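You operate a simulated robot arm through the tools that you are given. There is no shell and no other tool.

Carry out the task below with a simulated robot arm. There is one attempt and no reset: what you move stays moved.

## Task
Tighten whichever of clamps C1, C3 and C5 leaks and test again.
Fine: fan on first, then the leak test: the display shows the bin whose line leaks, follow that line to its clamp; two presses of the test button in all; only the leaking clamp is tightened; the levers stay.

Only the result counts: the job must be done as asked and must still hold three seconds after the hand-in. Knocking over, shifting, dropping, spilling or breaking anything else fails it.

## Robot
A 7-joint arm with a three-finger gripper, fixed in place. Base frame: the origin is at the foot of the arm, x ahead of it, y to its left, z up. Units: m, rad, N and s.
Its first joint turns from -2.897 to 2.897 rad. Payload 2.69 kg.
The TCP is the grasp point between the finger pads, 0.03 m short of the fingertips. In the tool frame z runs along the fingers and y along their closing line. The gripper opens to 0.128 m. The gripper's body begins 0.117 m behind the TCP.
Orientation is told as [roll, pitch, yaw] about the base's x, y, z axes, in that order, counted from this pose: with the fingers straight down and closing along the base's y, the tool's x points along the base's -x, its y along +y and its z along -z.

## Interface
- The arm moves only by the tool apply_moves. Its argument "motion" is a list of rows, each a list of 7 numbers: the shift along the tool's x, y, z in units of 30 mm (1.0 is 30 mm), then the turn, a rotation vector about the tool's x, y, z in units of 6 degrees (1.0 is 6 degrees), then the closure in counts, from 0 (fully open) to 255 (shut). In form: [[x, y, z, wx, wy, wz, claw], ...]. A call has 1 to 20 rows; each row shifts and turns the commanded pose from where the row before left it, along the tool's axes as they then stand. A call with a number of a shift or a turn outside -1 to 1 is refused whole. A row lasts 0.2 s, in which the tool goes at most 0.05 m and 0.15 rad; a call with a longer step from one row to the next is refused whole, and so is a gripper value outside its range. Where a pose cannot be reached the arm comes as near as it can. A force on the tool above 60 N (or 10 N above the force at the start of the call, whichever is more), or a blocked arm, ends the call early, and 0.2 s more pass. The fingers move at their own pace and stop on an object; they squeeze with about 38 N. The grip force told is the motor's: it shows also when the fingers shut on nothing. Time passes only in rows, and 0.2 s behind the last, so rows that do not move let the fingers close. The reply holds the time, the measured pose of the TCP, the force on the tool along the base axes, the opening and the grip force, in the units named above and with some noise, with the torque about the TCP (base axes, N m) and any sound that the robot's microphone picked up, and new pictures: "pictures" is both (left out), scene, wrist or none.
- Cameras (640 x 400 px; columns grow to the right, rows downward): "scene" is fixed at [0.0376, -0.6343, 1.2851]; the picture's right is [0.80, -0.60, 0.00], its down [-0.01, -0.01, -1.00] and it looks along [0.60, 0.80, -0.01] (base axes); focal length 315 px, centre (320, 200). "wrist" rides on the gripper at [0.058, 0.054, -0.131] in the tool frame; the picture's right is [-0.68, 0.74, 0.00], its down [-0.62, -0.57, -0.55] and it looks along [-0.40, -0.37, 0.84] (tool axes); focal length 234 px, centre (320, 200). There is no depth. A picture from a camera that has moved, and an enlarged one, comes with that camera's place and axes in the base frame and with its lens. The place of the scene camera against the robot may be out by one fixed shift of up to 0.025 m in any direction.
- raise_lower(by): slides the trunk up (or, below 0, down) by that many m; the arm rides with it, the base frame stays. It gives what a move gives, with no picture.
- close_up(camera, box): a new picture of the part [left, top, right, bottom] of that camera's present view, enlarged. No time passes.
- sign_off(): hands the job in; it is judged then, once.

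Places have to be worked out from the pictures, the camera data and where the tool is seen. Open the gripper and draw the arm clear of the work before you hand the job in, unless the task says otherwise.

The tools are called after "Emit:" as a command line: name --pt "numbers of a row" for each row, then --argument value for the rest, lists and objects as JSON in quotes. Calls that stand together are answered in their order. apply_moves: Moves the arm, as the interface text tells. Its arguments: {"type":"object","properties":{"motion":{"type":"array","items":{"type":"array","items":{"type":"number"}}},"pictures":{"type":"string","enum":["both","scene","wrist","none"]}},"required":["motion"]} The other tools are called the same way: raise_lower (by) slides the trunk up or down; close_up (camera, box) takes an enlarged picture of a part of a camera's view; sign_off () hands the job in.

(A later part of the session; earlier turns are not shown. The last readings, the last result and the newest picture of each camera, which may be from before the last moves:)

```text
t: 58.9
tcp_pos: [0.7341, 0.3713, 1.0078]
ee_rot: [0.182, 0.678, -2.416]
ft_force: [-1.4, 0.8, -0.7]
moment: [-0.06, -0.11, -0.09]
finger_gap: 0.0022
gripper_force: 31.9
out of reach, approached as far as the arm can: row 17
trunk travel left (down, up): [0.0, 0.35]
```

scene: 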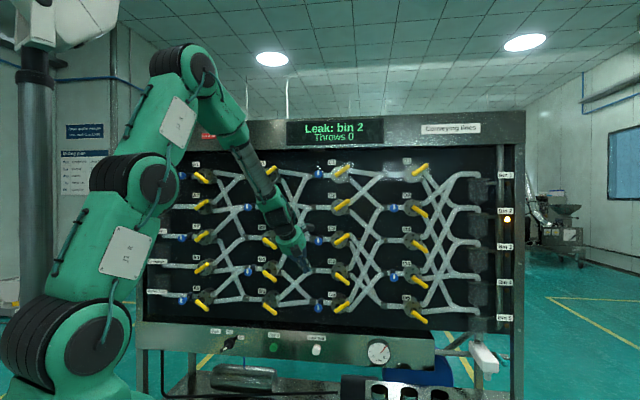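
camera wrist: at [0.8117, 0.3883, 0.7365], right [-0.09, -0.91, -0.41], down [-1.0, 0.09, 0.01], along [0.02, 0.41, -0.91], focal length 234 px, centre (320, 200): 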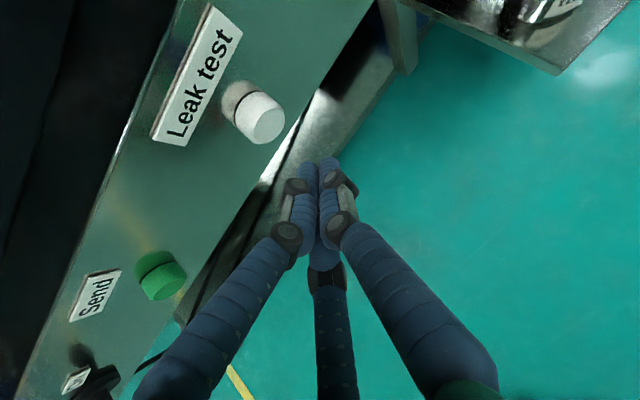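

I'm at u≈0.257, m≈0.782, z≈1.008 with the tool heading about 25 degrees. I'll keep rising in front of the panel, clear of the levers, towards C1's height.

Emit:
apply_moves --pt "0.627 0.141 -0.766 0 0 0 255" --pt "0.627 0.141 -0.766 0 0 0 255" --pt "0.627 0.141 -0.766 0 0 0 255" --pt "0.627 0.141 -0.766 0 0 0 255" --pt "0.627 0.141 -0.766 0 0 0 255" --pt "0.627 0.141 -0.766 0 0 0 255" --pt "0.627 0.141 -0.766 0 0 0 255" --pt "0.627 0.141 -0.766 0 0 0 255" --pt "0.627 0.141 -0.766 0 0 0 255" --pt "0.627 0.141 -0.766 0 0 0 255" --pictures "both"

```text
t: 61.0
tcp_pos: [0.6848, 0.357, 1.0821]
ee_rot: [0.042, 0.692, -2.607]
ft_force: [0.2, 0.7, -0.9]
moment: [0.0, -0.02, 0.02]
finger_gap: 0.0021
gripper_force: 31.3
out of reach, approached as far as the arm can: row 1, 2, 3, 4, 5, 6, 7, 8, 9, 10
trunk travel left (down, up): [0.0, 0.35]
camera wrist: at [0.6743, 0.2963, 1.2203], right [-0.09, -0.91, -0.41], down [-1.0, 0.1, 0.01], along [0.03, 0.41, -0.91], focal length 234 px, centre (320, 200)
```

scene: 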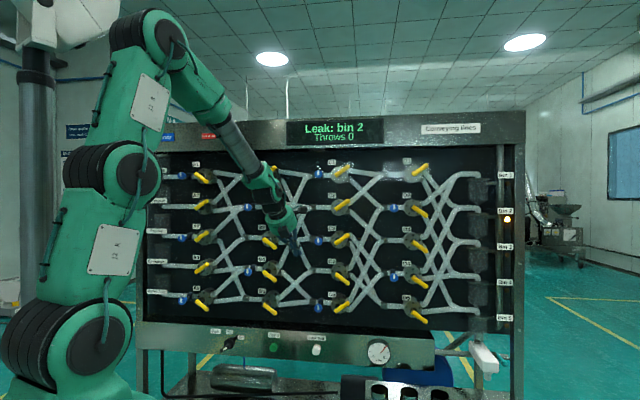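
wrist: 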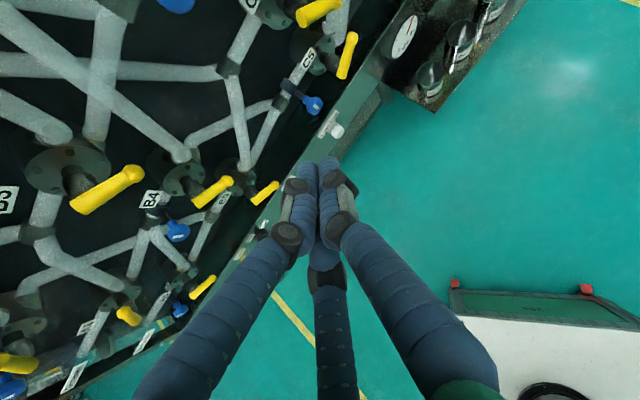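

The arm stalls at z≈1.08 here, so a wrist joint seems stuck at its end. I'll probe small single moves (roll, yaw, pitch) to find which direction is blocked.

Emit:
apply_moves --pt "0 0 0 0 0 1 255" --pt "0 0 0 0 0 1 255" --pt "0 0 0 0 0 1 255" --pictures "none"

Emit:
apply_moves --pt "0 0 0 0 0 -1 255" --pt "0 0 0 0 0 -1 255" --pt "0 0 0 0 0 -1 255" --pictures "none"

Emit:
apply_moves --pt "0 0 0 0 1 0 255" --pt "0 0 0 0 1 0 255" --pt "0 0 0 0 1 0 255" --pictures "none"

```text
t: 61.9
tcp_pos: [0.6859, 0.3559, 1.0826]
ee_rot: [-0.22, 0.661, -3.009]
ft_force: [-0.3, -0.4, 0.1]
moment: [-0.02, 0.05, -0.02]
finger_gap: 0.0019
gripper_force: 30.9
trunk travel left (down, up): [0.0, 0.35]
```

```text
t: 62.6
tcp_pos: [0.6851, 0.3566, 1.081]
ee_rot: [0.045, 0.696, -2.605]
ft_force: [-0.1, -0.9, 0.7]
moment: [0.02, -0.04, 0.02]
finger_gap: 0.0022
gripper_force: 32.2
trunk travel left (down, up): [0.0, 0.35]
```

```text
t: 63.6
tcp_pos: [0.7226, 0.3758, 1.0948]
ee_rot: [0.043, 0.933, -2.595]
ft_force: [-1.2, -0.3, -0.7]
moment: [0.06, -0.14, -0.03]
finger_gap: 0.0023
gripper_force: 31.1
out of reach, approached as far as the arm can: row 2
trunk travel left (down, up): [0.0, 0.35]
stopped in row 3: the arm was blocked; the commanded pose is now the measured one
```

Roll is free both ways, but pitching up blocked the arm and shifted the hand forward. I'll look at the pictures to see the arm's shape.

Emit:
apply_moves --pt "0 0 0 0 0 0 255" --pictures "both"

Emit:
close_up --camera "scene" --box '[0, 0, 320, 400]'

```text
t: 64.0
tcp_pos: [0.7234, 0.377, 1.0916]
ee_rot: [0.044, 0.93, -2.593]
ft_force: [0.3, 0.4, -0.4]
moment: [0.0, 0.02, -0.02]
finger_gap: 0.0022
gripper_force: 31.1
trunk travel left (down, up): [0.0, 0.35]
camera wrist: at [0.6864, 0.2979, 1.2163], right [0.02, -0.85, -0.52], down [-0.98, 0.09, -0.18], along [0.2, 0.52, -0.83], focal length 234 px, centre (320, 200)
```

scene: 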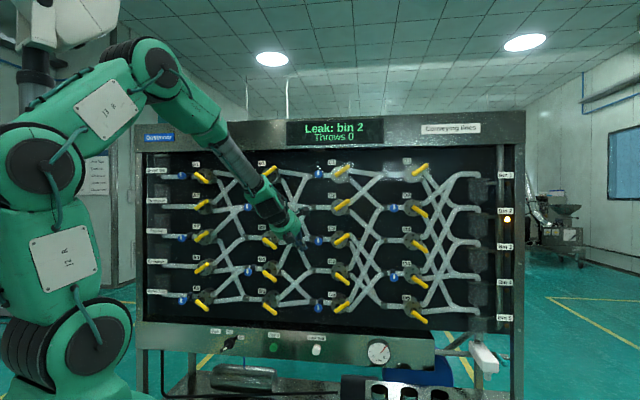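
wrist: 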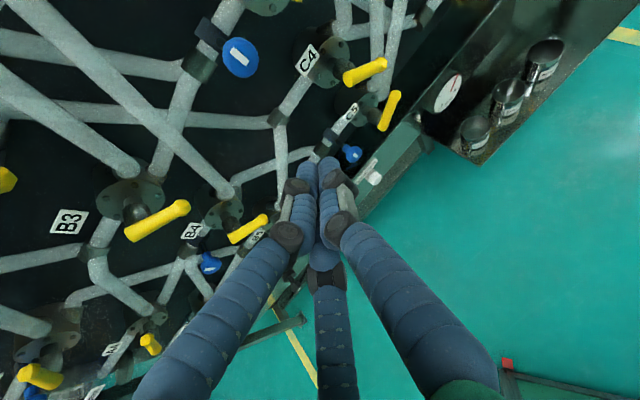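

```text
1.00 times, centred on (160, 200) of scene (not enlarged: the box is as wide or as high as the picture)
camera zoom: at [0.0376, -0.6343, 1.2851], right [0.8, -0.6, 0.0], down [-0.01, -0.01, -1.0], along [0.6, 0.8, -0.01], focal length 315 px, centre (480, 200)
```

zoom: 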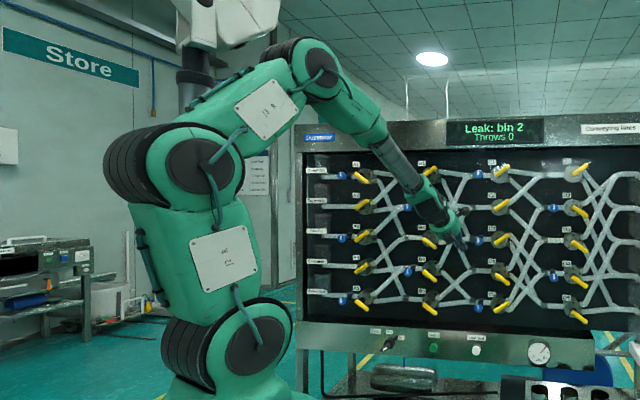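

The arm has several parallel pitch joints and has now folded its middle joint back, which leaves the forearm flatter. I'll try rising again from here with the tool at a 37-degree pitch.

Emit:
apply_moves --pt "0.8 0 -0.6 0 0 0 255" --pt "0.8 0 -0.6 0 0 0 255" --pt "0.8 0 -0.6 0 0 0 255" --pt "0.8 0 -0.6 0 0 0 255" --pt "0.8 0 -0.6 0 0 0 255" --pictures "scene"

```text
t: 65.2
tcp_pos: [0.7215, 0.3815, 1.2408]
ee_rot: [0.051, 0.93, -2.595]
ft_force: [0.0, 0.2, -0.6]
moment: [0.01, 0.0, 0.06]
finger_gap: 0.0025
gripper_force: 31.6
trunk travel left (down, up): [0.0, 0.35]
```

scene: 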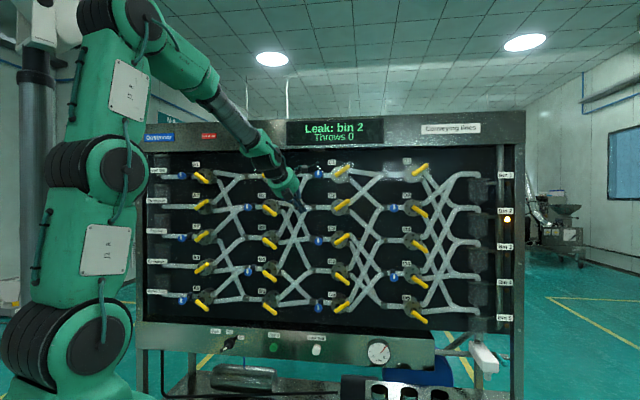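

That works: z is 1.24 with nothing out of reach. I'll continue to about z≈1.39 and start pitching up gently.

Emit:
apply_moves --pt "0.8 0 -0.6 0 0 0 255" --pt "0.8 0 -0.6 0 0 0 255" --pt "0.8 0 -0.6 0 0 0 255" --pt "0.8 0 -0.6 0 0 0 255" --pt "0.8 0 -0.6 0 0 0 255" --pictures "none"

Emit:
apply_moves --pt "0 0 0 0 1 0 255" --pt "0 0 0 0 1 0 255" --pictures "scene"

```text
t: 66.5
tcp_pos: [0.7037, 0.3943, 1.3558]
ee_rot: [0.048, 0.931, -2.597]
ft_force: [0.7, 0.3, -0.3]
moment: [-0.01, 0.0, -0.02]
finger_gap: 0.0021
gripper_force: 30.7
out of reach, approached as far as the arm can: row 1, 2, 3, 4, 5
trunk travel left (down, up): [0.0, 0.35]
```

```text
t: 67.0
tcp_pos: [0.7056, 0.3966, 1.3586]
ee_rot: [0.061, 1.14, -2.572]
ft_force: [0.2, -0.2, 1.0]
moment: [0.0, 0.0, 0.01]
finger_gap: 0.002
gripper_force: 31.4
trunk travel left (down, up): [0.0, 0.35]
```

scene: 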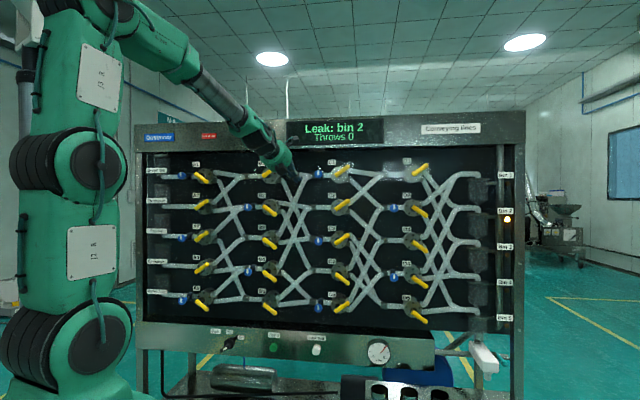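

Now z≈1.36 with a 25-degree pitch and all rows reached. I'll keep pitching up to level and see whether it stays reachable.

Emit:
apply_moves --pt "0 0 0 0 1 0 255" --pt "0 0 0 0 1 0 255" --pt "0 0 0 0 1 0 255" --pt "0 0 0 0 1 0 255" --pictures "wrist"

```text
t: 68.2
tcp_pos: [0.7317, 0.4065, 1.3454]
ee_rot: [0.173, 1.411, -2.46]
ft_force: [-2.1, -0.7, 0.2]
moment: [0.0, -0.02, 0.01]
finger_gap: 0.0022
gripper_force: 31.7
out of reach, approached as far as the arm can: row 1, 2
trunk travel left (down, up): [0.0, 0.35]
stopped in row 4: the arm was blocked; the commanded pose is now the measured one
camera wrist: at [0.651, 0.3029, 1.4243], right [0.28, -0.71, -0.65], down [-0.83, 0.17, -0.54], along [0.49, 0.68, -0.54], focal length 234 px, centre (320, 200)
```

wrist: 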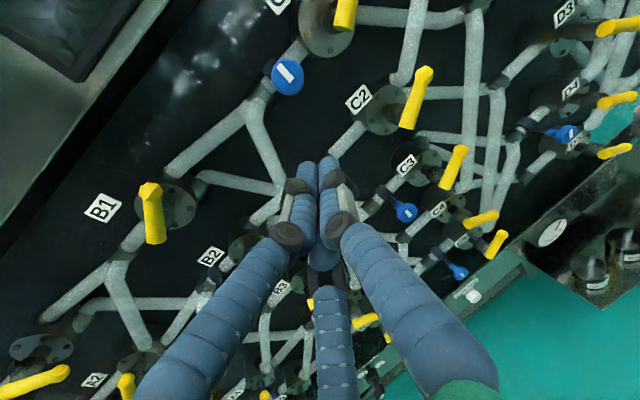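

Nearly level now, with the C1 clamp knob visible at (288, 76) left of the C1 valve. I'll yaw left in steps towards facing the panel squarely.

Emit:
apply_moves --pt "0 0 0 0.99 0 -0.157 255" --pt "0 0 0 0.99 0 -0.157 255" --pt "0 0 0 0.7 0 -0.11 255" --pt "0 0 0 0 0 0 255" --pictures "both"

```text
t: 69.2
tcp_pos: [0.7342, 0.4067, 1.3386]
ee_rot: [0.14, 1.396, -2.209]
ft_force: [-0.1, -0.9, -0.4]
moment: [0.02, -0.01, 0.0]
finger_gap: 0.0019
gripper_force: 31.2
trunk travel left (down, up): [0.0, 0.35]
camera wrist: at [0.6873, 0.2861, 1.4192], right [0.46, -0.61, -0.65], down [-0.85, -0.07, -0.53], along [0.27, 0.79, -0.55], focal length 234 px, centre (320, 200)
```

scene: 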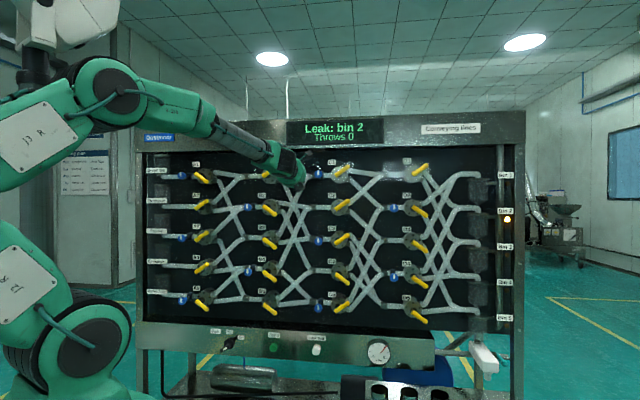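
wrist: 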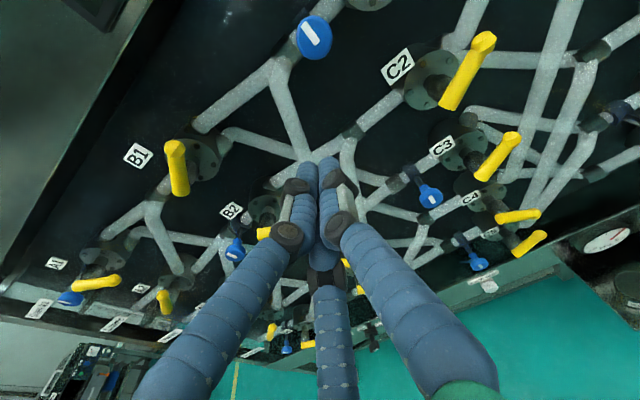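

The arm has found a good posture: forearm nearly level, tool heading 45 degrees and only 10 degrees down. I'll enlarge the C1 clamp knob to locate it.

Emit:
close_up --camera "wrist" --box '[250, 0, 410, 100]'

Emit:
close_up --camera "scene" --box '[280, 145, 380, 207]'

```text
4.00 times, centred on (330, 50) of wrist
camera zoom: at [0.6873, 0.2861, 1.4192], right [0.46, -0.61, -0.65], down [-0.85, -0.07, -0.53], along [0.27, 0.79, -0.55], focal length 937 px, centre (280, 800)
```

zoom: 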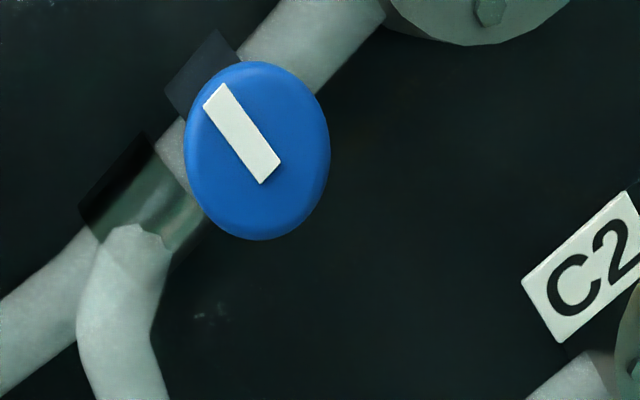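

```text
6.40 times, centred on (330, 176) of scene
camera zoom: at [0.0376, -0.6343, 1.2851], right [0.8, -0.6, 0.0], down [-0.01, -0.01, -1.0], along [0.6, 0.8, -0.01], focal length 2018 px, centre (256, 354)
```

zoom: 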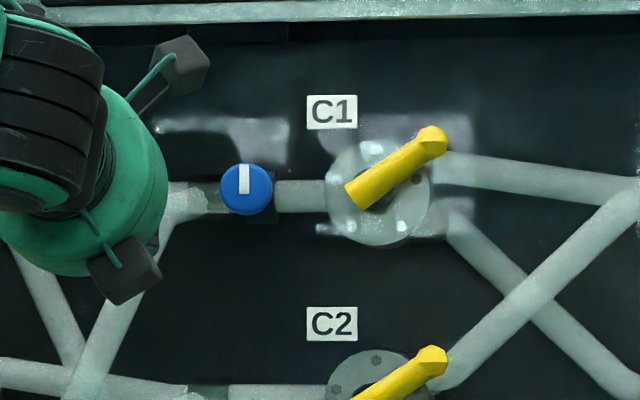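

Combining views, the C1 clamp knob is about 36 mm wide, centred near u≈0.283, z≈1.379, with its front around m≈0.96–0.97. I'll level the tool and move to stand about 0.11 m in front of it.

Emit:
apply_moves --pt "0 0 0 0 0.8 0 255" --pt "0 0 0 0 0.8 0 255" --pt "0 0 0 0 0 0 255" --pictures "none"

Emit:
apply_moves --pt "0.67 0.85 0.3 0 0 0 100" --pt "0.67 0.85 0.3 0 0 0 100" --pt "0 0 0 0 0 0 100" --pictures "both"

```text
t: 70.0
tcp_pos: [0.7336, 0.4078, 1.3402]
ee_rot: [1.356, 1.547, -0.993]
ft_force: [0.2, -0.1, -0.5]
moment: [0.02, -0.02, 0.02]
finger_gap: 0.0023
gripper_force: 31.2
trunk travel left (down, up): [0.0, 0.35]
```

```text
t: 70.8
tcp_pos: [0.7806, 0.386, 1.3827]
ee_rot: [1.322, 1.546, -1.023]
ft_force: [0.0, -0.5, -0.3]
moment: [0.01, -0.01, 0.02]
finger_gap: 0.0779
gripper_force: 0.1
trunk travel left (down, up): [0.0, 0.35]
camera wrist: at [0.7253, 0.2573, 1.4415], right [0.53, -0.53, -0.66], down [-0.78, -0.01, -0.63], along [0.33, 0.85, -0.42], focal length 234 px, centre (320, 200)
```

scene: 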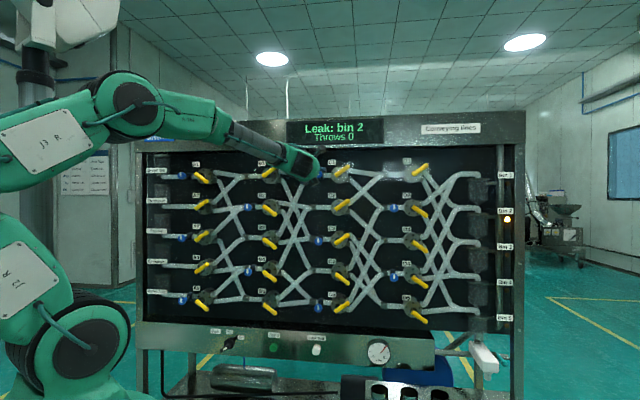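
wrist: 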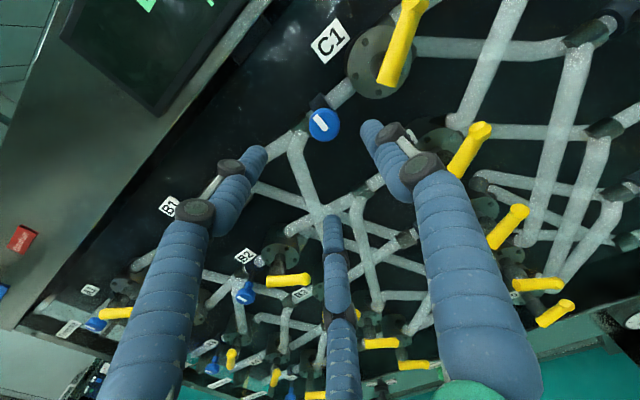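

The tool is level at u≈0.279, m≈0.825, z≈1.383, and the C1 knob shows at (324, 124) between the open fingers. I'll enlarge it and triangulate again.

Emit:
close_up --camera "wrist" --box '[250, 60, 410, 160]'

```text
4.00 times, centred on (330, 110) of wrist
camera zoom: at [0.7253, 0.2573, 1.4415], right [0.53, -0.53, -0.66], down [-0.78, -0.01, -0.63], along [0.33, 0.85, -0.42], focal length 937 px, centre (280, 560)
```

zoom: 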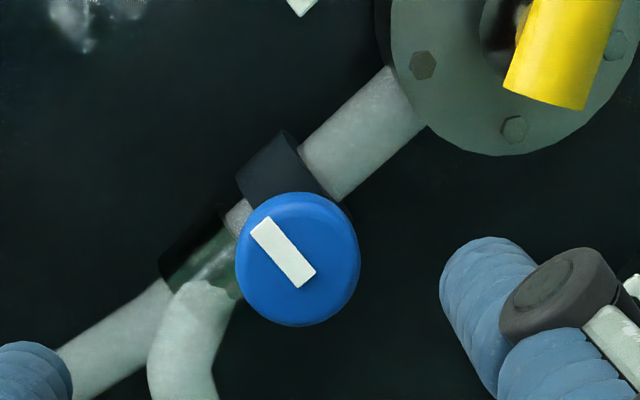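

Two-view triangulation agrees: knob front centre at u≈0.283, m≈0.968, z≈1.380, diameter about 36 mm. Before gripping I'll test in free space that the tool can roll clockwise by 90 degrees here.

Emit:
apply_moves --pt "0 0 0 0 0 1 100" --pt "0 0 0 0 0 1 100" --pt "0 0 0 0 0 1 100" --pt "0 0 0 0 0 1 100" --pt "0 0 0 0 0 1 100" --pt "0 0 0 0 0 1 100" --pt "0 0 0 0 0 1 100" --pt "0 0 0 0 0 1 100" --pt "0 0 0 0 0 1 100" --pt "0 0 0 0 0 1 100" --pt "0 0 0 0 0 1 100" --pt "0 0 0 0 0 1 100" --pt "0 0 0 0 0 1 100" --pt "0 0 0 0 0 1 100" --pt "0 0 0 0 0 1 100" --pictures "wrist"

```text
t: 74.0
tcp_pos: [0.7814, 0.3855, 1.3787]
ee_rot: [-1.567, 0.022, 2.366]
ft_force: [-0.7, 0.5, 0.8]
moment: [-0.01, -0.01, 0.04]
finger_gap: 0.0779
gripper_force: 0.1
trunk travel left (down, up): [0.0, 0.35]
camera wrist: at [0.732, 0.2506, 1.3272], right [-0.47, 0.46, -0.75], down [-0.83, 0.05, 0.55], along [0.29, 0.89, 0.36], focal length 234 px, centre (320, 200)
```

wrist: 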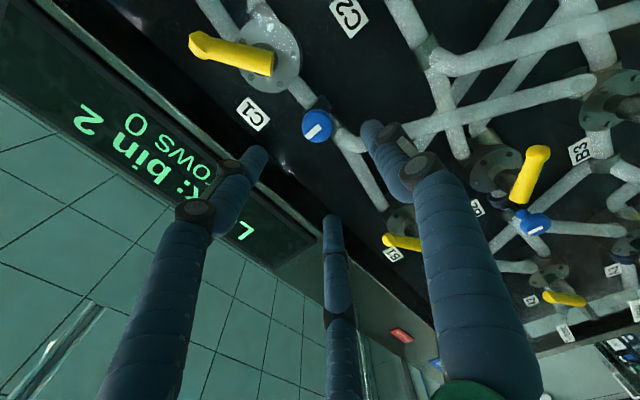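

The full 90-degree roll is reachable. I'll roll back to the starting angle, then align with the knob centre (about 4 mm right).

Emit:
apply_moves --pt "0 0 0 0 0 -1 100" --pt "0 0 0 0 0 -1 100" --pt "0 0 0 0 0 -1 100" --pt "0 0 0 0 0 -1 100" --pt "0 0 0 0 0 -1 100" --pt "0 0 0 0 0 -1 100" --pt "0 0 0 0 0 -1 100" --pt "0 0 0 0 0 -1 100" --pt "0 0 0 0 0 -1 100" --pt "0 0 0 0 0 -1 100" --pt "0 0 0 0 0 -1 100" --pt "0 0 0 0 0 -1 100" --pt "0 0 0 0 0 -1 100" --pt "0 0 0 0 0 -1 100" --pt "0 0 0 0 0 -1 100" --pt "0 0.15 0 0 0.2 0 100" --pt "0 0 0 0 0 0 100" --pictures "wrist"

```text
t: 77.7
tcp_pos: [0.7839, 0.3826, 1.38]
ee_rot: [2.126, 1.541, -0.219]
ft_force: [-0.6, 0.4, 0.6]
moment: [0.0, 0.02, 0.0]
finger_gap: 0.0779
gripper_force: 0.0
trunk travel left (down, up): [0.0, 0.35]
camera wrist: at [0.7289, 0.2522, 1.437], right [0.54, -0.52, -0.66], down [-0.77, 0.0, -0.64], along [0.33, 0.85, -0.4], focal length 234 px, centre (320, 200)
```

wrist: 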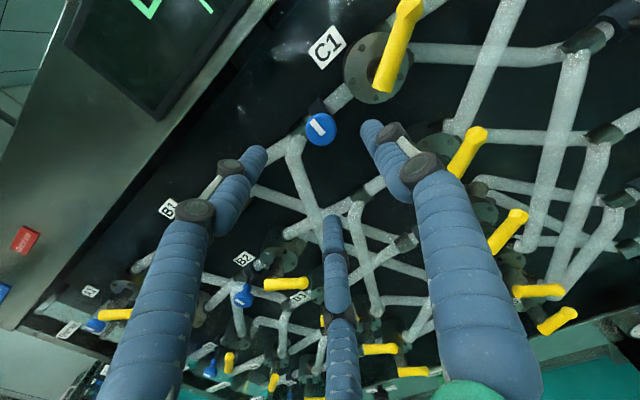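

Aligned at u≈0.284, z≈1.380 and level. I'll narrow the opening to about 56 mm to clear the valve and advance to just in front of the knob.

Emit:
apply_moves --pt "0 0 0 0 0 0 143" --pt "0 0 1 0 0 0 143" --pt "0 0 1 0 0 0 143" --pt "0 0 1 0 0 0 143" --pt "0 0 0.5 0 0 0 143" --pt "0 0 0 0 0 0 143" --pictures "wrist"

Emit:
close_up --camera "wrist" --box '[240, 100, 400, 200]'

```text
t: 79.0
tcp_pos: [0.859, 0.458, 1.3824]
ee_rot: [2.129, 1.543, -0.219]
ft_force: [0.1, -0.7, -0.8]
moment: [0.02, -0.01, -0.01]
finger_gap: 0.0561
gripper_force: 0.0
trunk travel left (down, up): [0.0, 0.35]
camera wrist: at [0.8038, 0.3282, 1.4386], right [0.54, -0.52, -0.66], down [-0.77, 0.0, -0.64], along [0.33, 0.85, -0.4], focal length 234 px, centre (320, 200)
```

wrist: 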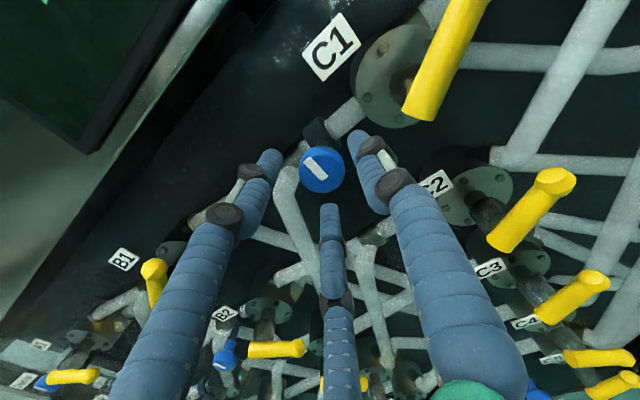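

```text
4.00 times, centred on (320, 150) of wrist
camera zoom: at [0.8038, 0.3282, 1.4386], right [0.54, -0.52, -0.66], down [-0.77, 0.0, -0.64], along [0.33, 0.85, -0.4], focal length 937 px, centre (320, 400)
```

zoom: 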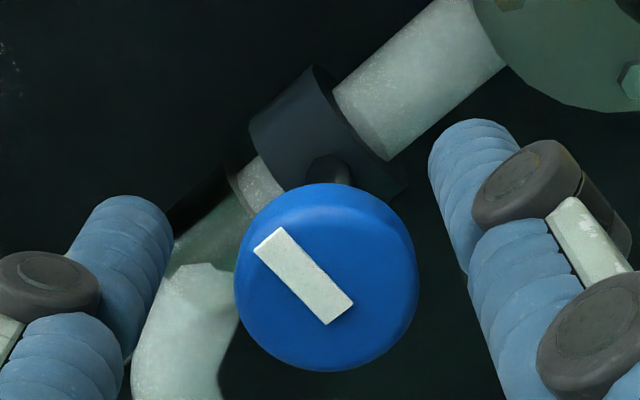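

The knob centre checks out at u≈0.283, z≈1.379, within 3 mm of the tool axis. I'll advance the last 31 mm with a 3 mm drop so the fingers surround the knob.

Emit:
apply_moves --pt "-0.05 -0.02 0.5 0 0 0 143" --pt "-0.05 -0.02 0.5 0 0 0 143" --pt "0 0 0 0 0 0 143" --pictures "wrist"

Emit:
close_up --camera "wrist" --box '[240, 120, 400, 220]'

```text
t: 79.8
tcp_pos: [0.8795, 0.4783, 1.3786]
ee_rot: [2.119, 1.543, -0.229]
ft_force: [-0.4, 0.2, -0.3]
moment: [0.01, -0.03, -0.01]
finger_gap: 0.0561
gripper_force: 0.1
trunk travel left (down, up): [0.0, 0.35]
camera wrist: at [0.8236, 0.3486, 1.4357], right [0.54, -0.52, -0.66], down [-0.77, 0.0, -0.64], along [0.33, 0.85, -0.4], focal length 234 px, centre (320, 200)
```

wrist: 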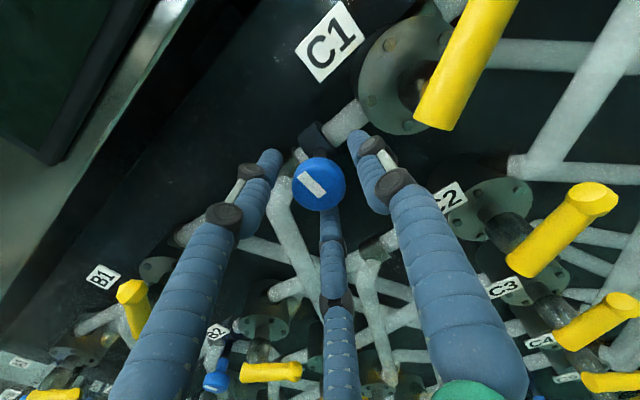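

```text
4.00 times, centred on (320, 170) of wrist
camera zoom: at [0.8236, 0.3486, 1.4357], right [0.54, -0.52, -0.66], down [-0.77, 0.0, -0.64], along [0.33, 0.85, -0.4], focal length 937 px, centre (320, 320)
```

zoom: 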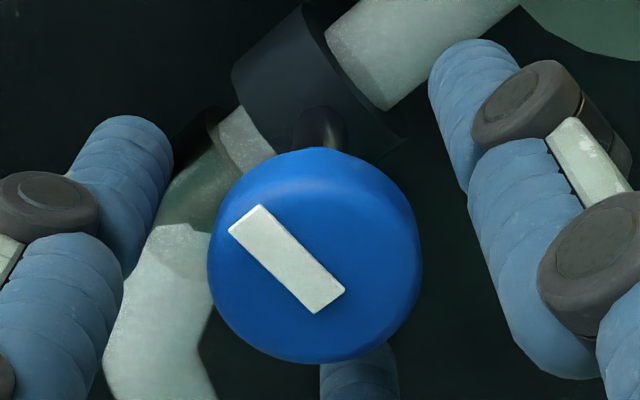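

The knob is centred between the fingers with no contact. I'll close on it in steps.

Emit:
apply_moves --pt "0 0 0 0 0 0 165" --pt "0 0 0 0 0 0 180" --pt "0 0 0 0 0 0 190" --pt "0 0 0 0 0 0 200" --pictures "wrist"

Emit:
close_up --camera "wrist" --box '[240, 120, 400, 220]'

```text
t: 80.8
tcp_pos: [0.8795, 0.4796, 1.3801]
ee_rot: [2.143, 1.541, -0.205]
ft_force: [1.7, 0.7, 2.9]
moment: [0.03, -0.02, -0.02]
finger_gap: 0.0342
gripper_force: 45.4
trunk travel left (down, up): [0.0, 0.35]
camera wrist: at [0.8232, 0.3484, 1.4365], right [0.54, -0.52, -0.66], down [-0.77, 0.0, -0.64], along [0.33, 0.85, -0.4], focal length 234 px, centre (320, 200)
```

wrist: 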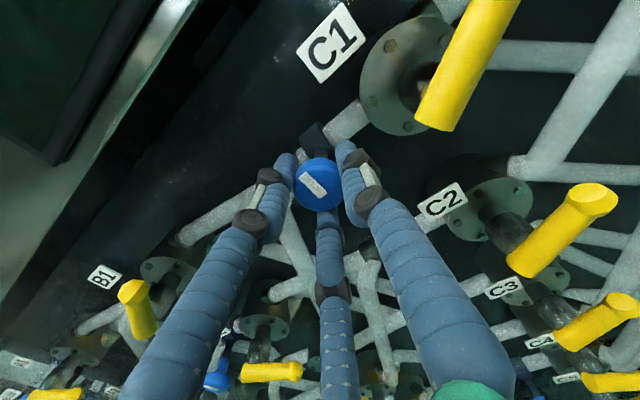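

```text
4.00 times, centred on (320, 170) of wrist
camera zoom: at [0.8232, 0.3484, 1.4365], right [0.54, -0.52, -0.66], down [-0.77, 0.0, -0.64], along [0.33, 0.85, -0.4], focal length 937 px, centre (320, 320)
```

zoom: 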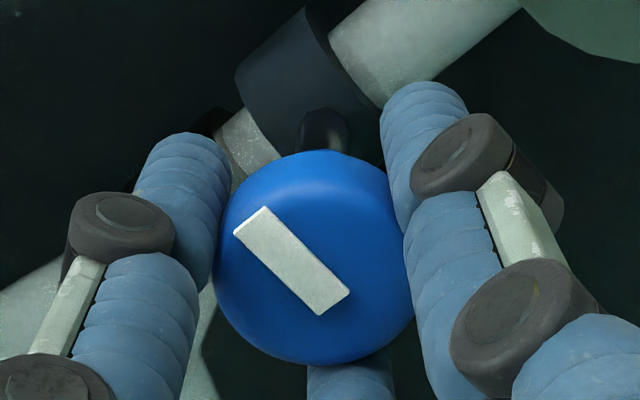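

A firm, well-centred grip (34 mm, 45 N, 3 N net force). I'll turn it clockwise 30 degrees and watch the torque and the mark.

Emit:
apply_moves --pt "0 0 0 0 0 1 210" --pt "0 0 0 0 0 1 210" --pt "0 0 0 0 0 1 210" --pt "0 0 0 0 0 1 210" --pt "0 0 0 0 0 1 210" --pictures "wrist"

Emit:
close_up --camera "wrist" --box '[240, 120, 400, 220]'

```text
t: 82.0
tcp_pos: [0.8794, 0.4788, 1.3803]
ee_rot: [-1.603, 1.07, 2.336]
ft_force: [5.6, -3.9, 6.7]
moment: [0.03, -0.05, -0.15]
finger_gap: 0.0343
gripper_force: 44.9
trunk travel left (down, up): [0.0, 0.35]
camera wrist: at [0.8399, 0.3327, 1.4022], right [0.24, -0.21, -0.95], down [-0.95, 0.17, -0.28], along [0.22, 0.96, -0.16], focal length 234 px, centre (320, 200)
```

wrist: 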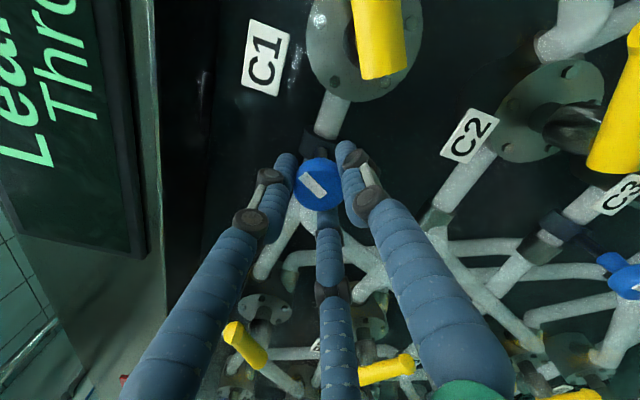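

```text
4.00 times, centred on (320, 170) of wrist
camera zoom: at [0.8399, 0.3327, 1.4022], right [0.24, -0.21, -0.95], down [-0.95, 0.17, -0.28], along [0.22, 0.96, -0.16], focal length 937 px, centre (320, 320)
```

zoom: 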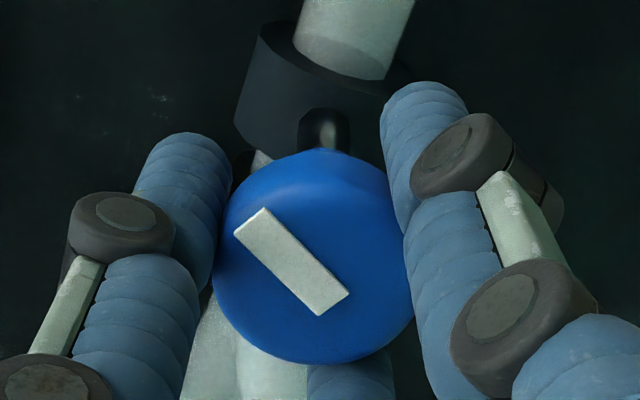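

The mark turned with the hand, with very low torque. I'll continue another 30 degrees.

Emit:
apply_moves --pt "0 0 0 0 0 1 210" --pt "0 0 0 0 0 1 210" --pt "0 0 0 0 0 1 210" --pt "0 0 0 0 0 1 210" --pt "0 0 0 0 0 1 210" --pictures "wrist"

Emit:
close_up --camera "wrist" --box '[240, 120, 400, 220]'

```text
t: 83.2
tcp_pos: [0.8784, 0.4795, 1.3797]
ee_rot: [-1.588, 0.547, 2.359]
ft_force: [-6.0, -5.5, 1.2]
moment: [-0.03, 0.01, 0.04]
finger_gap: 0.0344
gripper_force: 44.6
trunk travel left (down, up): [0.0, 0.35]
camera wrist: at [0.8423, 0.3313, 1.3613], right [-0.13, 0.15, -0.98], down [-0.97, 0.18, 0.15], along [0.2, 0.97, 0.12], focal length 234 px, centre (320, 200)
```

wrist: 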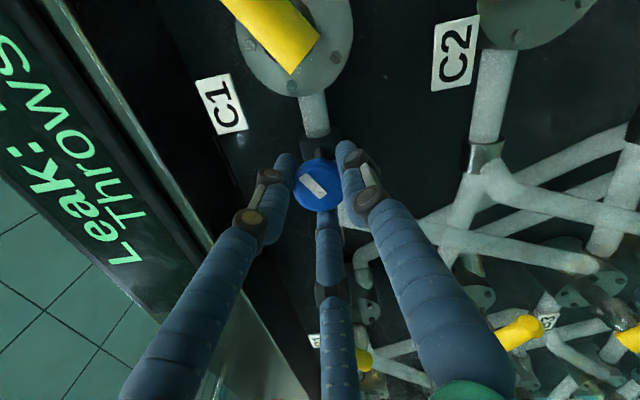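

```text
4.00 times, centred on (320, 170) of wrist
camera zoom: at [0.8423, 0.3313, 1.3613], right [-0.13, 0.15, -0.98], down [-0.97, 0.18, 0.15], along [0.2, 0.97, 0.12], focal length 937 px, centre (320, 320)
```

zoom: 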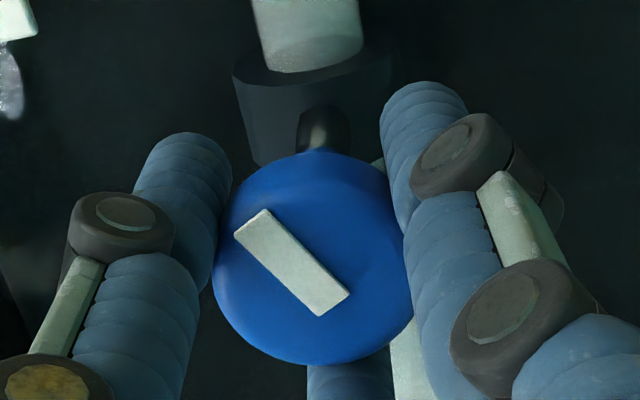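

At 60 degrees it is still turning freely with the hand. I'll go on to 90 degrees.

Emit:
apply_moves --pt "0 0 0 0 0 1 210" --pt "0 0 0 0 0 1 210" --pt "0 0 0 0 0 1 210" --pt "0 0 0 0 0 1 210" --pt "0 0 0 0 0 1 210" --pictures "wrist"

Emit:
close_up --camera "wrist" --box '[240, 120, 400, 220]'

```text
t: 84.5
tcp_pos: [0.8774, 0.4779, 1.3795]
ee_rot: [-1.584, 0.023, 2.365]
ft_force: [-0.6, -5.8, -4.4]
moment: [-0.12, 0.12, -0.19]
finger_gap: 0.0341
gripper_force: 45.4
trunk travel left (down, up): [0.0, 0.35]
camera wrist: at [0.8296, 0.3445, 1.3245], right [-0.46, 0.47, -0.75], down [-0.84, 0.04, 0.54], along [0.29, 0.88, 0.37], focal length 234 px, centre (320, 200)
```

wrist: 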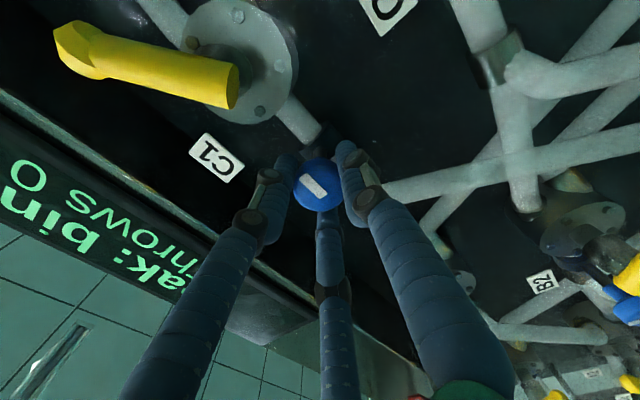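

```text
4.00 times, centred on (320, 170) of wrist
camera zoom: at [0.8296, 0.3445, 1.3245], right [-0.46, 0.47, -0.75], down [-0.84, 0.04, 0.54], along [0.29, 0.88, 0.37], focal length 937 px, centre (320, 320)
```

zoom: 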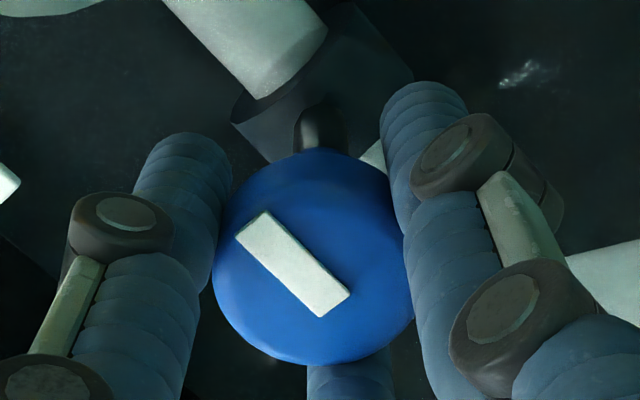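

At 90 degrees there's still no stop and the torque is near zero. I'll keep tightening clockwise, 18 degrees at a time, looking for the stop.

Emit:
apply_moves --pt "0 0 0 0 0 1 210" --pt "0 0 0 0 0 1 210" --pt "0 0 0 0 0 1 210" --pictures "wrist"

Emit:
close_up --camera "wrist" --box '[240, 120, 400, 220]'

```text
t: 85.2
tcp_pos: [0.8783, 0.479, 1.3797]
ee_rot: [-1.588, -0.293, 2.37]
ft_force: [-5.1, -10.6, -6.5]
moment: [-0.1, 0.14, -0.25]
finger_gap: 0.0341
gripper_force: 45.1
trunk travel left (down, up): [0.0, 0.35]
camera wrist: at [0.8161, 0.3582, 1.3085], right [-0.61, 0.61, -0.51], down [-0.7, -0.1, 0.71], along [0.38, 0.79, 0.48], focal length 234 px, centre (320, 200)
```

wrist: 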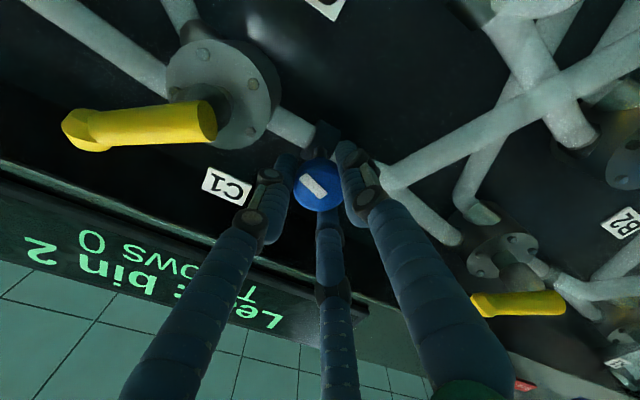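

```text
4.00 times, centred on (320, 170) of wrist
camera zoom: at [0.8161, 0.3582, 1.3085], right [-0.61, 0.61, -0.51], down [-0.7, -0.1, 0.71], along [0.38, 0.79, 0.48], focal length 937 px, centre (320, 320)
```

zoom: 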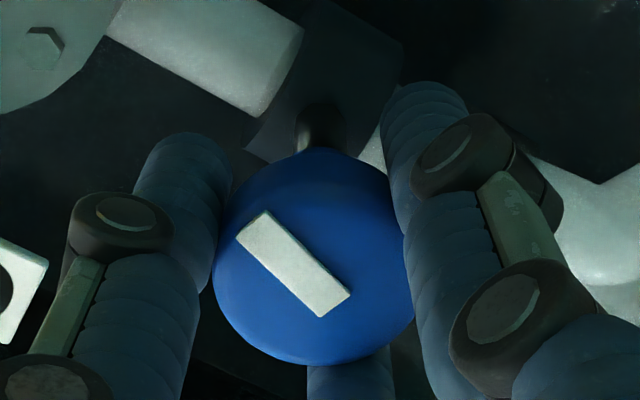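

Now 108 degrees with no slip or stop. I'll continue another 30 degrees.

Emit:
apply_moves --pt "0 0 0 0 0 1 210" --pt "0 0 0 0 0 1 210" --pt "0 0 0 0 0 1 210" --pt "0 0 0 0 0 1 210" --pt "0 0 0 0 0 1 210" --pictures "wrist"

Emit:
close_up --camera "wrist" --box '[240, 120, 400, 220]'

```text
t: 86.5
tcp_pos: [0.8796, 0.4797, 1.3803]
ee_rot: [-1.594, -0.816, 2.383]
ft_force: [4.2, -3.1, 0.9]
moment: [-0.48, -0.45, 0.0]
finger_gap: 0.0343
gripper_force: 45.2
trunk travel left (down, up): [0.0, 0.35]
camera wrist: at [0.7888, 0.3867, 1.2972], right [-0.71, 0.7, -0.01], down [-0.4, -0.39, 0.83], along [0.57, 0.6, 0.56], focal length 234 px, centre (320, 200)
```

wrist: 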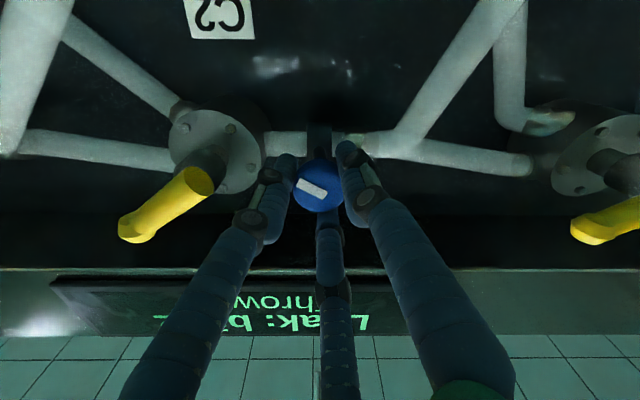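

```text
4.00 times, centred on (320, 170) of wrist
camera zoom: at [0.7888, 0.3867, 1.2972], right [-0.71, 0.7, -0.01], down [-0.4, -0.39, 0.83], along [0.57, 0.6, 0.56], focal length 937 px, centre (320, 320)
```

zoom: 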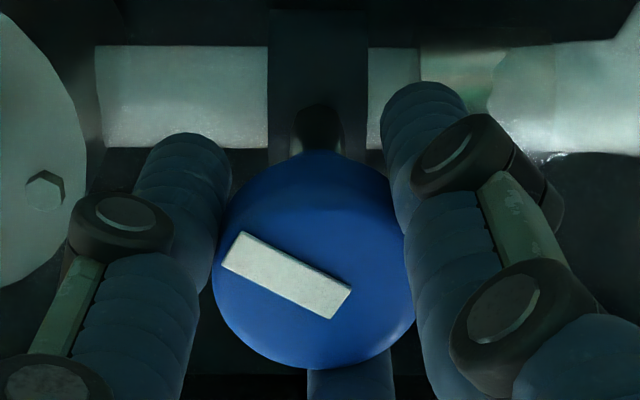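

The resisting torque jumped to 0.66 N m and the mark slipped about 18 degrees in the fingers, so the knob hit its stop at about 120 degrees and is tight. I'll open the fingers where they are and withdraw straight back.

Emit:
apply_moves --pt "0 0 0 0 0 0 143" --pt "0 0 0 0 0 0 143" --pt "0 0 -0.5 0 0 0 143" --pt "0 0 -1 0 0 0 143" --pt "0 0 -1 0 0 0 143" --pt "0 0 -1 0 0 0 143" --pt "0 0 -1 0 0 0 143" --pictures "both"

Emit:
close_up --camera "wrist" --box '[240, 60, 400, 160]'

Emit:
close_up --camera "scene" --box '[280, 105, 380, 207]'

```text
t: 88.0
tcp_pos: [0.7864, 0.3857, 1.3778]
ee_rot: [-1.594, -0.813, 2.383]
ft_force: [-0.2, 0.7, 0.0]
moment: [0.0, 0.0, 0.02]
finger_gap: 0.056
gripper_force: 0.1
trunk travel left (down, up): [0.0, 0.35]
camera wrist: at [0.6952, 0.2915, 1.2951], right [-0.71, 0.7, -0.01], down [-0.4, -0.39, 0.83], along [0.57, 0.6, 0.56], focal length 234 px, centre (320, 200)
```

scene: 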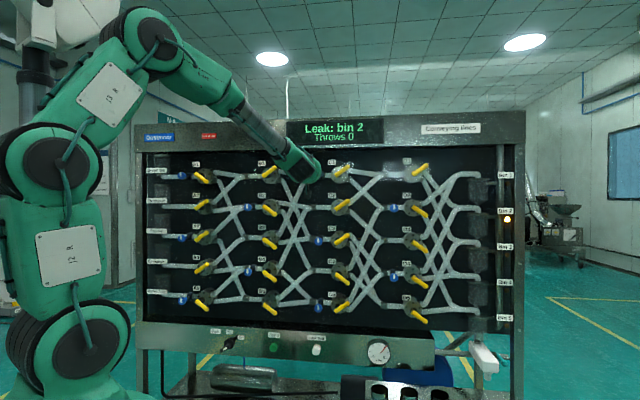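
wrist: 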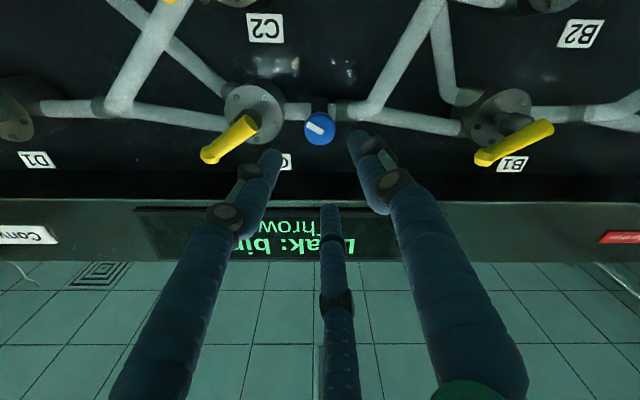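

```text
4.00 times, centred on (320, 110) of wrist
camera zoom: at [0.6952, 0.2915, 1.2951], right [-0.71, 0.7, -0.01], down [-0.4, -0.39, 0.83], along [0.57, 0.6, 0.56], focal length 937 px, centre (320, 560)
```

zoom: 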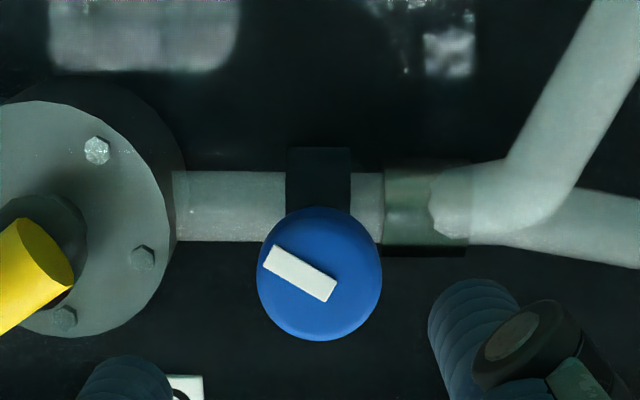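

```text
3.92 times, centred on (330, 156) of scene
camera zoom: at [0.0376, -0.6343, 1.2851], right [0.8, -0.6, 0.0], down [-0.01, -0.01, -1.0], along [0.6, 0.8, -0.01], focal length 1237 px, centre (281, 372)
```

zoom: 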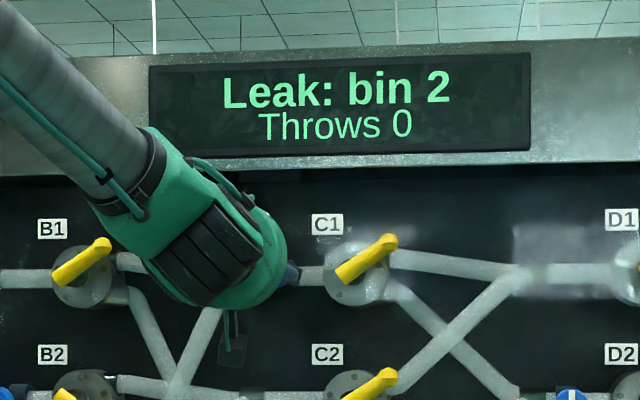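

The knob's mark now points about 120 degrees clockwise of up, and the C1 lever is unchanged. For the second press I'll first unwind the roll, closing the fingers on the way.

Emit:
apply_moves --pt "0 0 -0.3 0 0 -1 255" --pt "0 0 -0.3 0 0 -1 255" --pt "0 0 -0.3 0 0 -1 255" --pt "0 0 -0.3 0 0 -1 255" --pt "0 0 0 0 0 -1 255" --pt "0 0 0 0 0 -1 255" --pt "0 0 0 0 0 -1 255" --pt "0 0 0 0 0 -1 255" --pt "0 0 0 0 0 -1 255" --pt "0 0 0 0 0 -1 255" --pt "0 0 0 0 0 -1 255" --pt "0 0 0 0 0 -1 255" --pt "0 0 0 0 0 -1 255" --pt "0 0 0 0 0 -1 255" --pt "0 0 0 0 0 -1 255" --pt "0 0 0 0 0 -1 255" --pt "0 0 0 0 0 -1 255" --pt "0 0 0 0 0 -1 255" --pt "0 0 0 0 0 -1 255" --pt "0 0 0 0 0 -1 255" --pictures "none"

Emit:
apply_moves --pt "0 0 0 0 0 -1 255" --pt "0 0 0 0 0 -1 255" --pt "0 0 0 0 0 -1 255" --pt "0 0 0 0 0 0 255" --pictures "both"

```text
t: 92.2
tcp_pos: [0.7592, 0.356, 1.3769]
ee_rot: [-1.626, 1.281, 2.312]
ft_force: [-0.2, -0.7, -0.4]
moment: [0.01, 0.01, 0.0]
finger_gap: 0.002
gripper_force: 31.4
trunk travel left (down, up): [0.0, 0.35]
```

```text
t: 93.2
tcp_pos: [0.7595, 0.3564, 1.3754]
ee_rot: [2.101, 1.54, -0.246]
ft_force: [0.3, -0.1, 0.3]
moment: [-0.01, -0.02, -0.01]
finger_gap: 0.002
gripper_force: 31.3
trunk travel left (down, up): [0.0, 0.35]
camera wrist: at [0.7039, 0.2266, 1.4333], right [0.54, -0.52, -0.66], down [-0.77, 0.0, -0.64], along [0.33, 0.85, -0.4], focal length 234 px, centre (320, 200)
```

scene: 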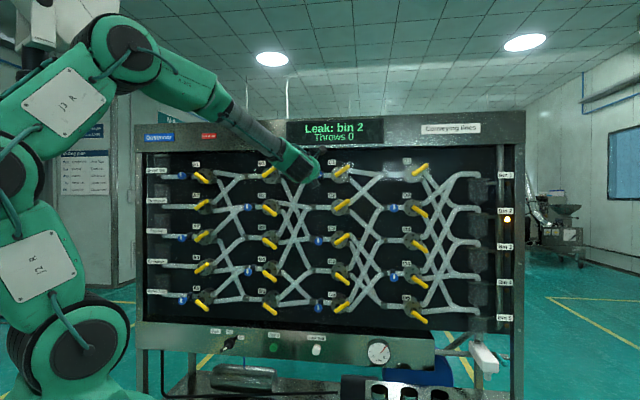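
wrist: 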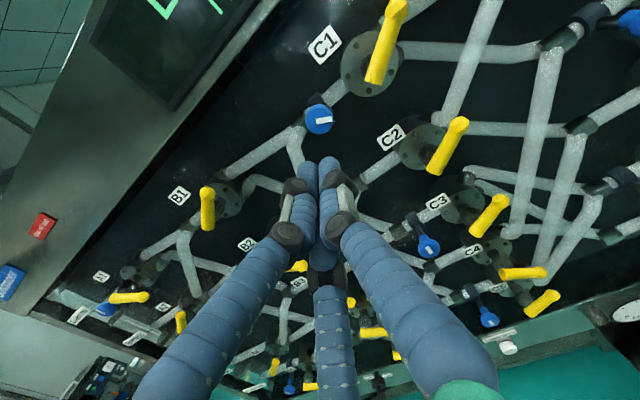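

The tool is level again, with fingers shut, at u≈0.285, m≈0.789, z≈1.375. I'll descend while gradually pitching down and turning the heading slightly right.

Emit:
apply_moves --pt "-1 0 0 -0.233 -0.417 0 255" --pt "-0.999 0 0.044 -0.233 -0.417 0.01 255" --pt "-0.996 0 0.087 -0.232 -0.417 0.02 255" --pt "-0.991 0 0.131 -0.231 -0.417 0.03 255" --pt "-0.985 0 0.174 -0.229 -0.417 0.04 255" --pt "-0.976 0 0.216 -0.227 -0.417 0.05 255" --pt "-0.966 0 0.259 -0.225 -0.417 0.06 255" --pt "-0.954 0 0.301 -0.222 -0.417 0.07 255" --pt "-0.94 0 0.342 -0.219 -0.417 0.08 255" --pt "-0.924 0 0.383 -0.215 -0.417 0.089 255" --pictures "scene"

```text
t: 95.5
tcp_pos: [0.7677, 0.356, 1.0784]
ee_rot: [0.063, 1.154, -2.535]
ft_force: [-0.2, 0.1, -0.3]
moment: [-0.04, 0.0, -0.01]
finger_gap: 0.0021
gripper_force: 31.6
trunk travel left (down, up): [0.0, 0.35]
```

scene: 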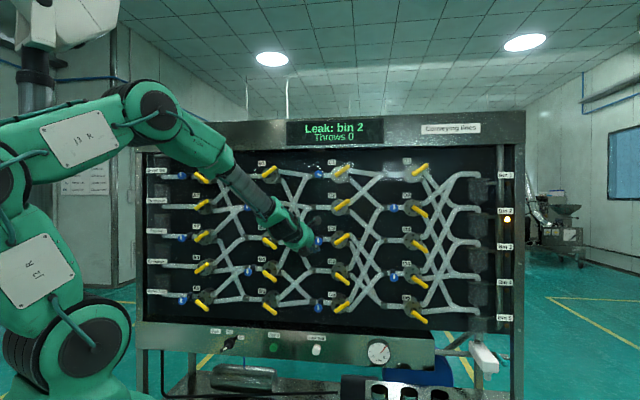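

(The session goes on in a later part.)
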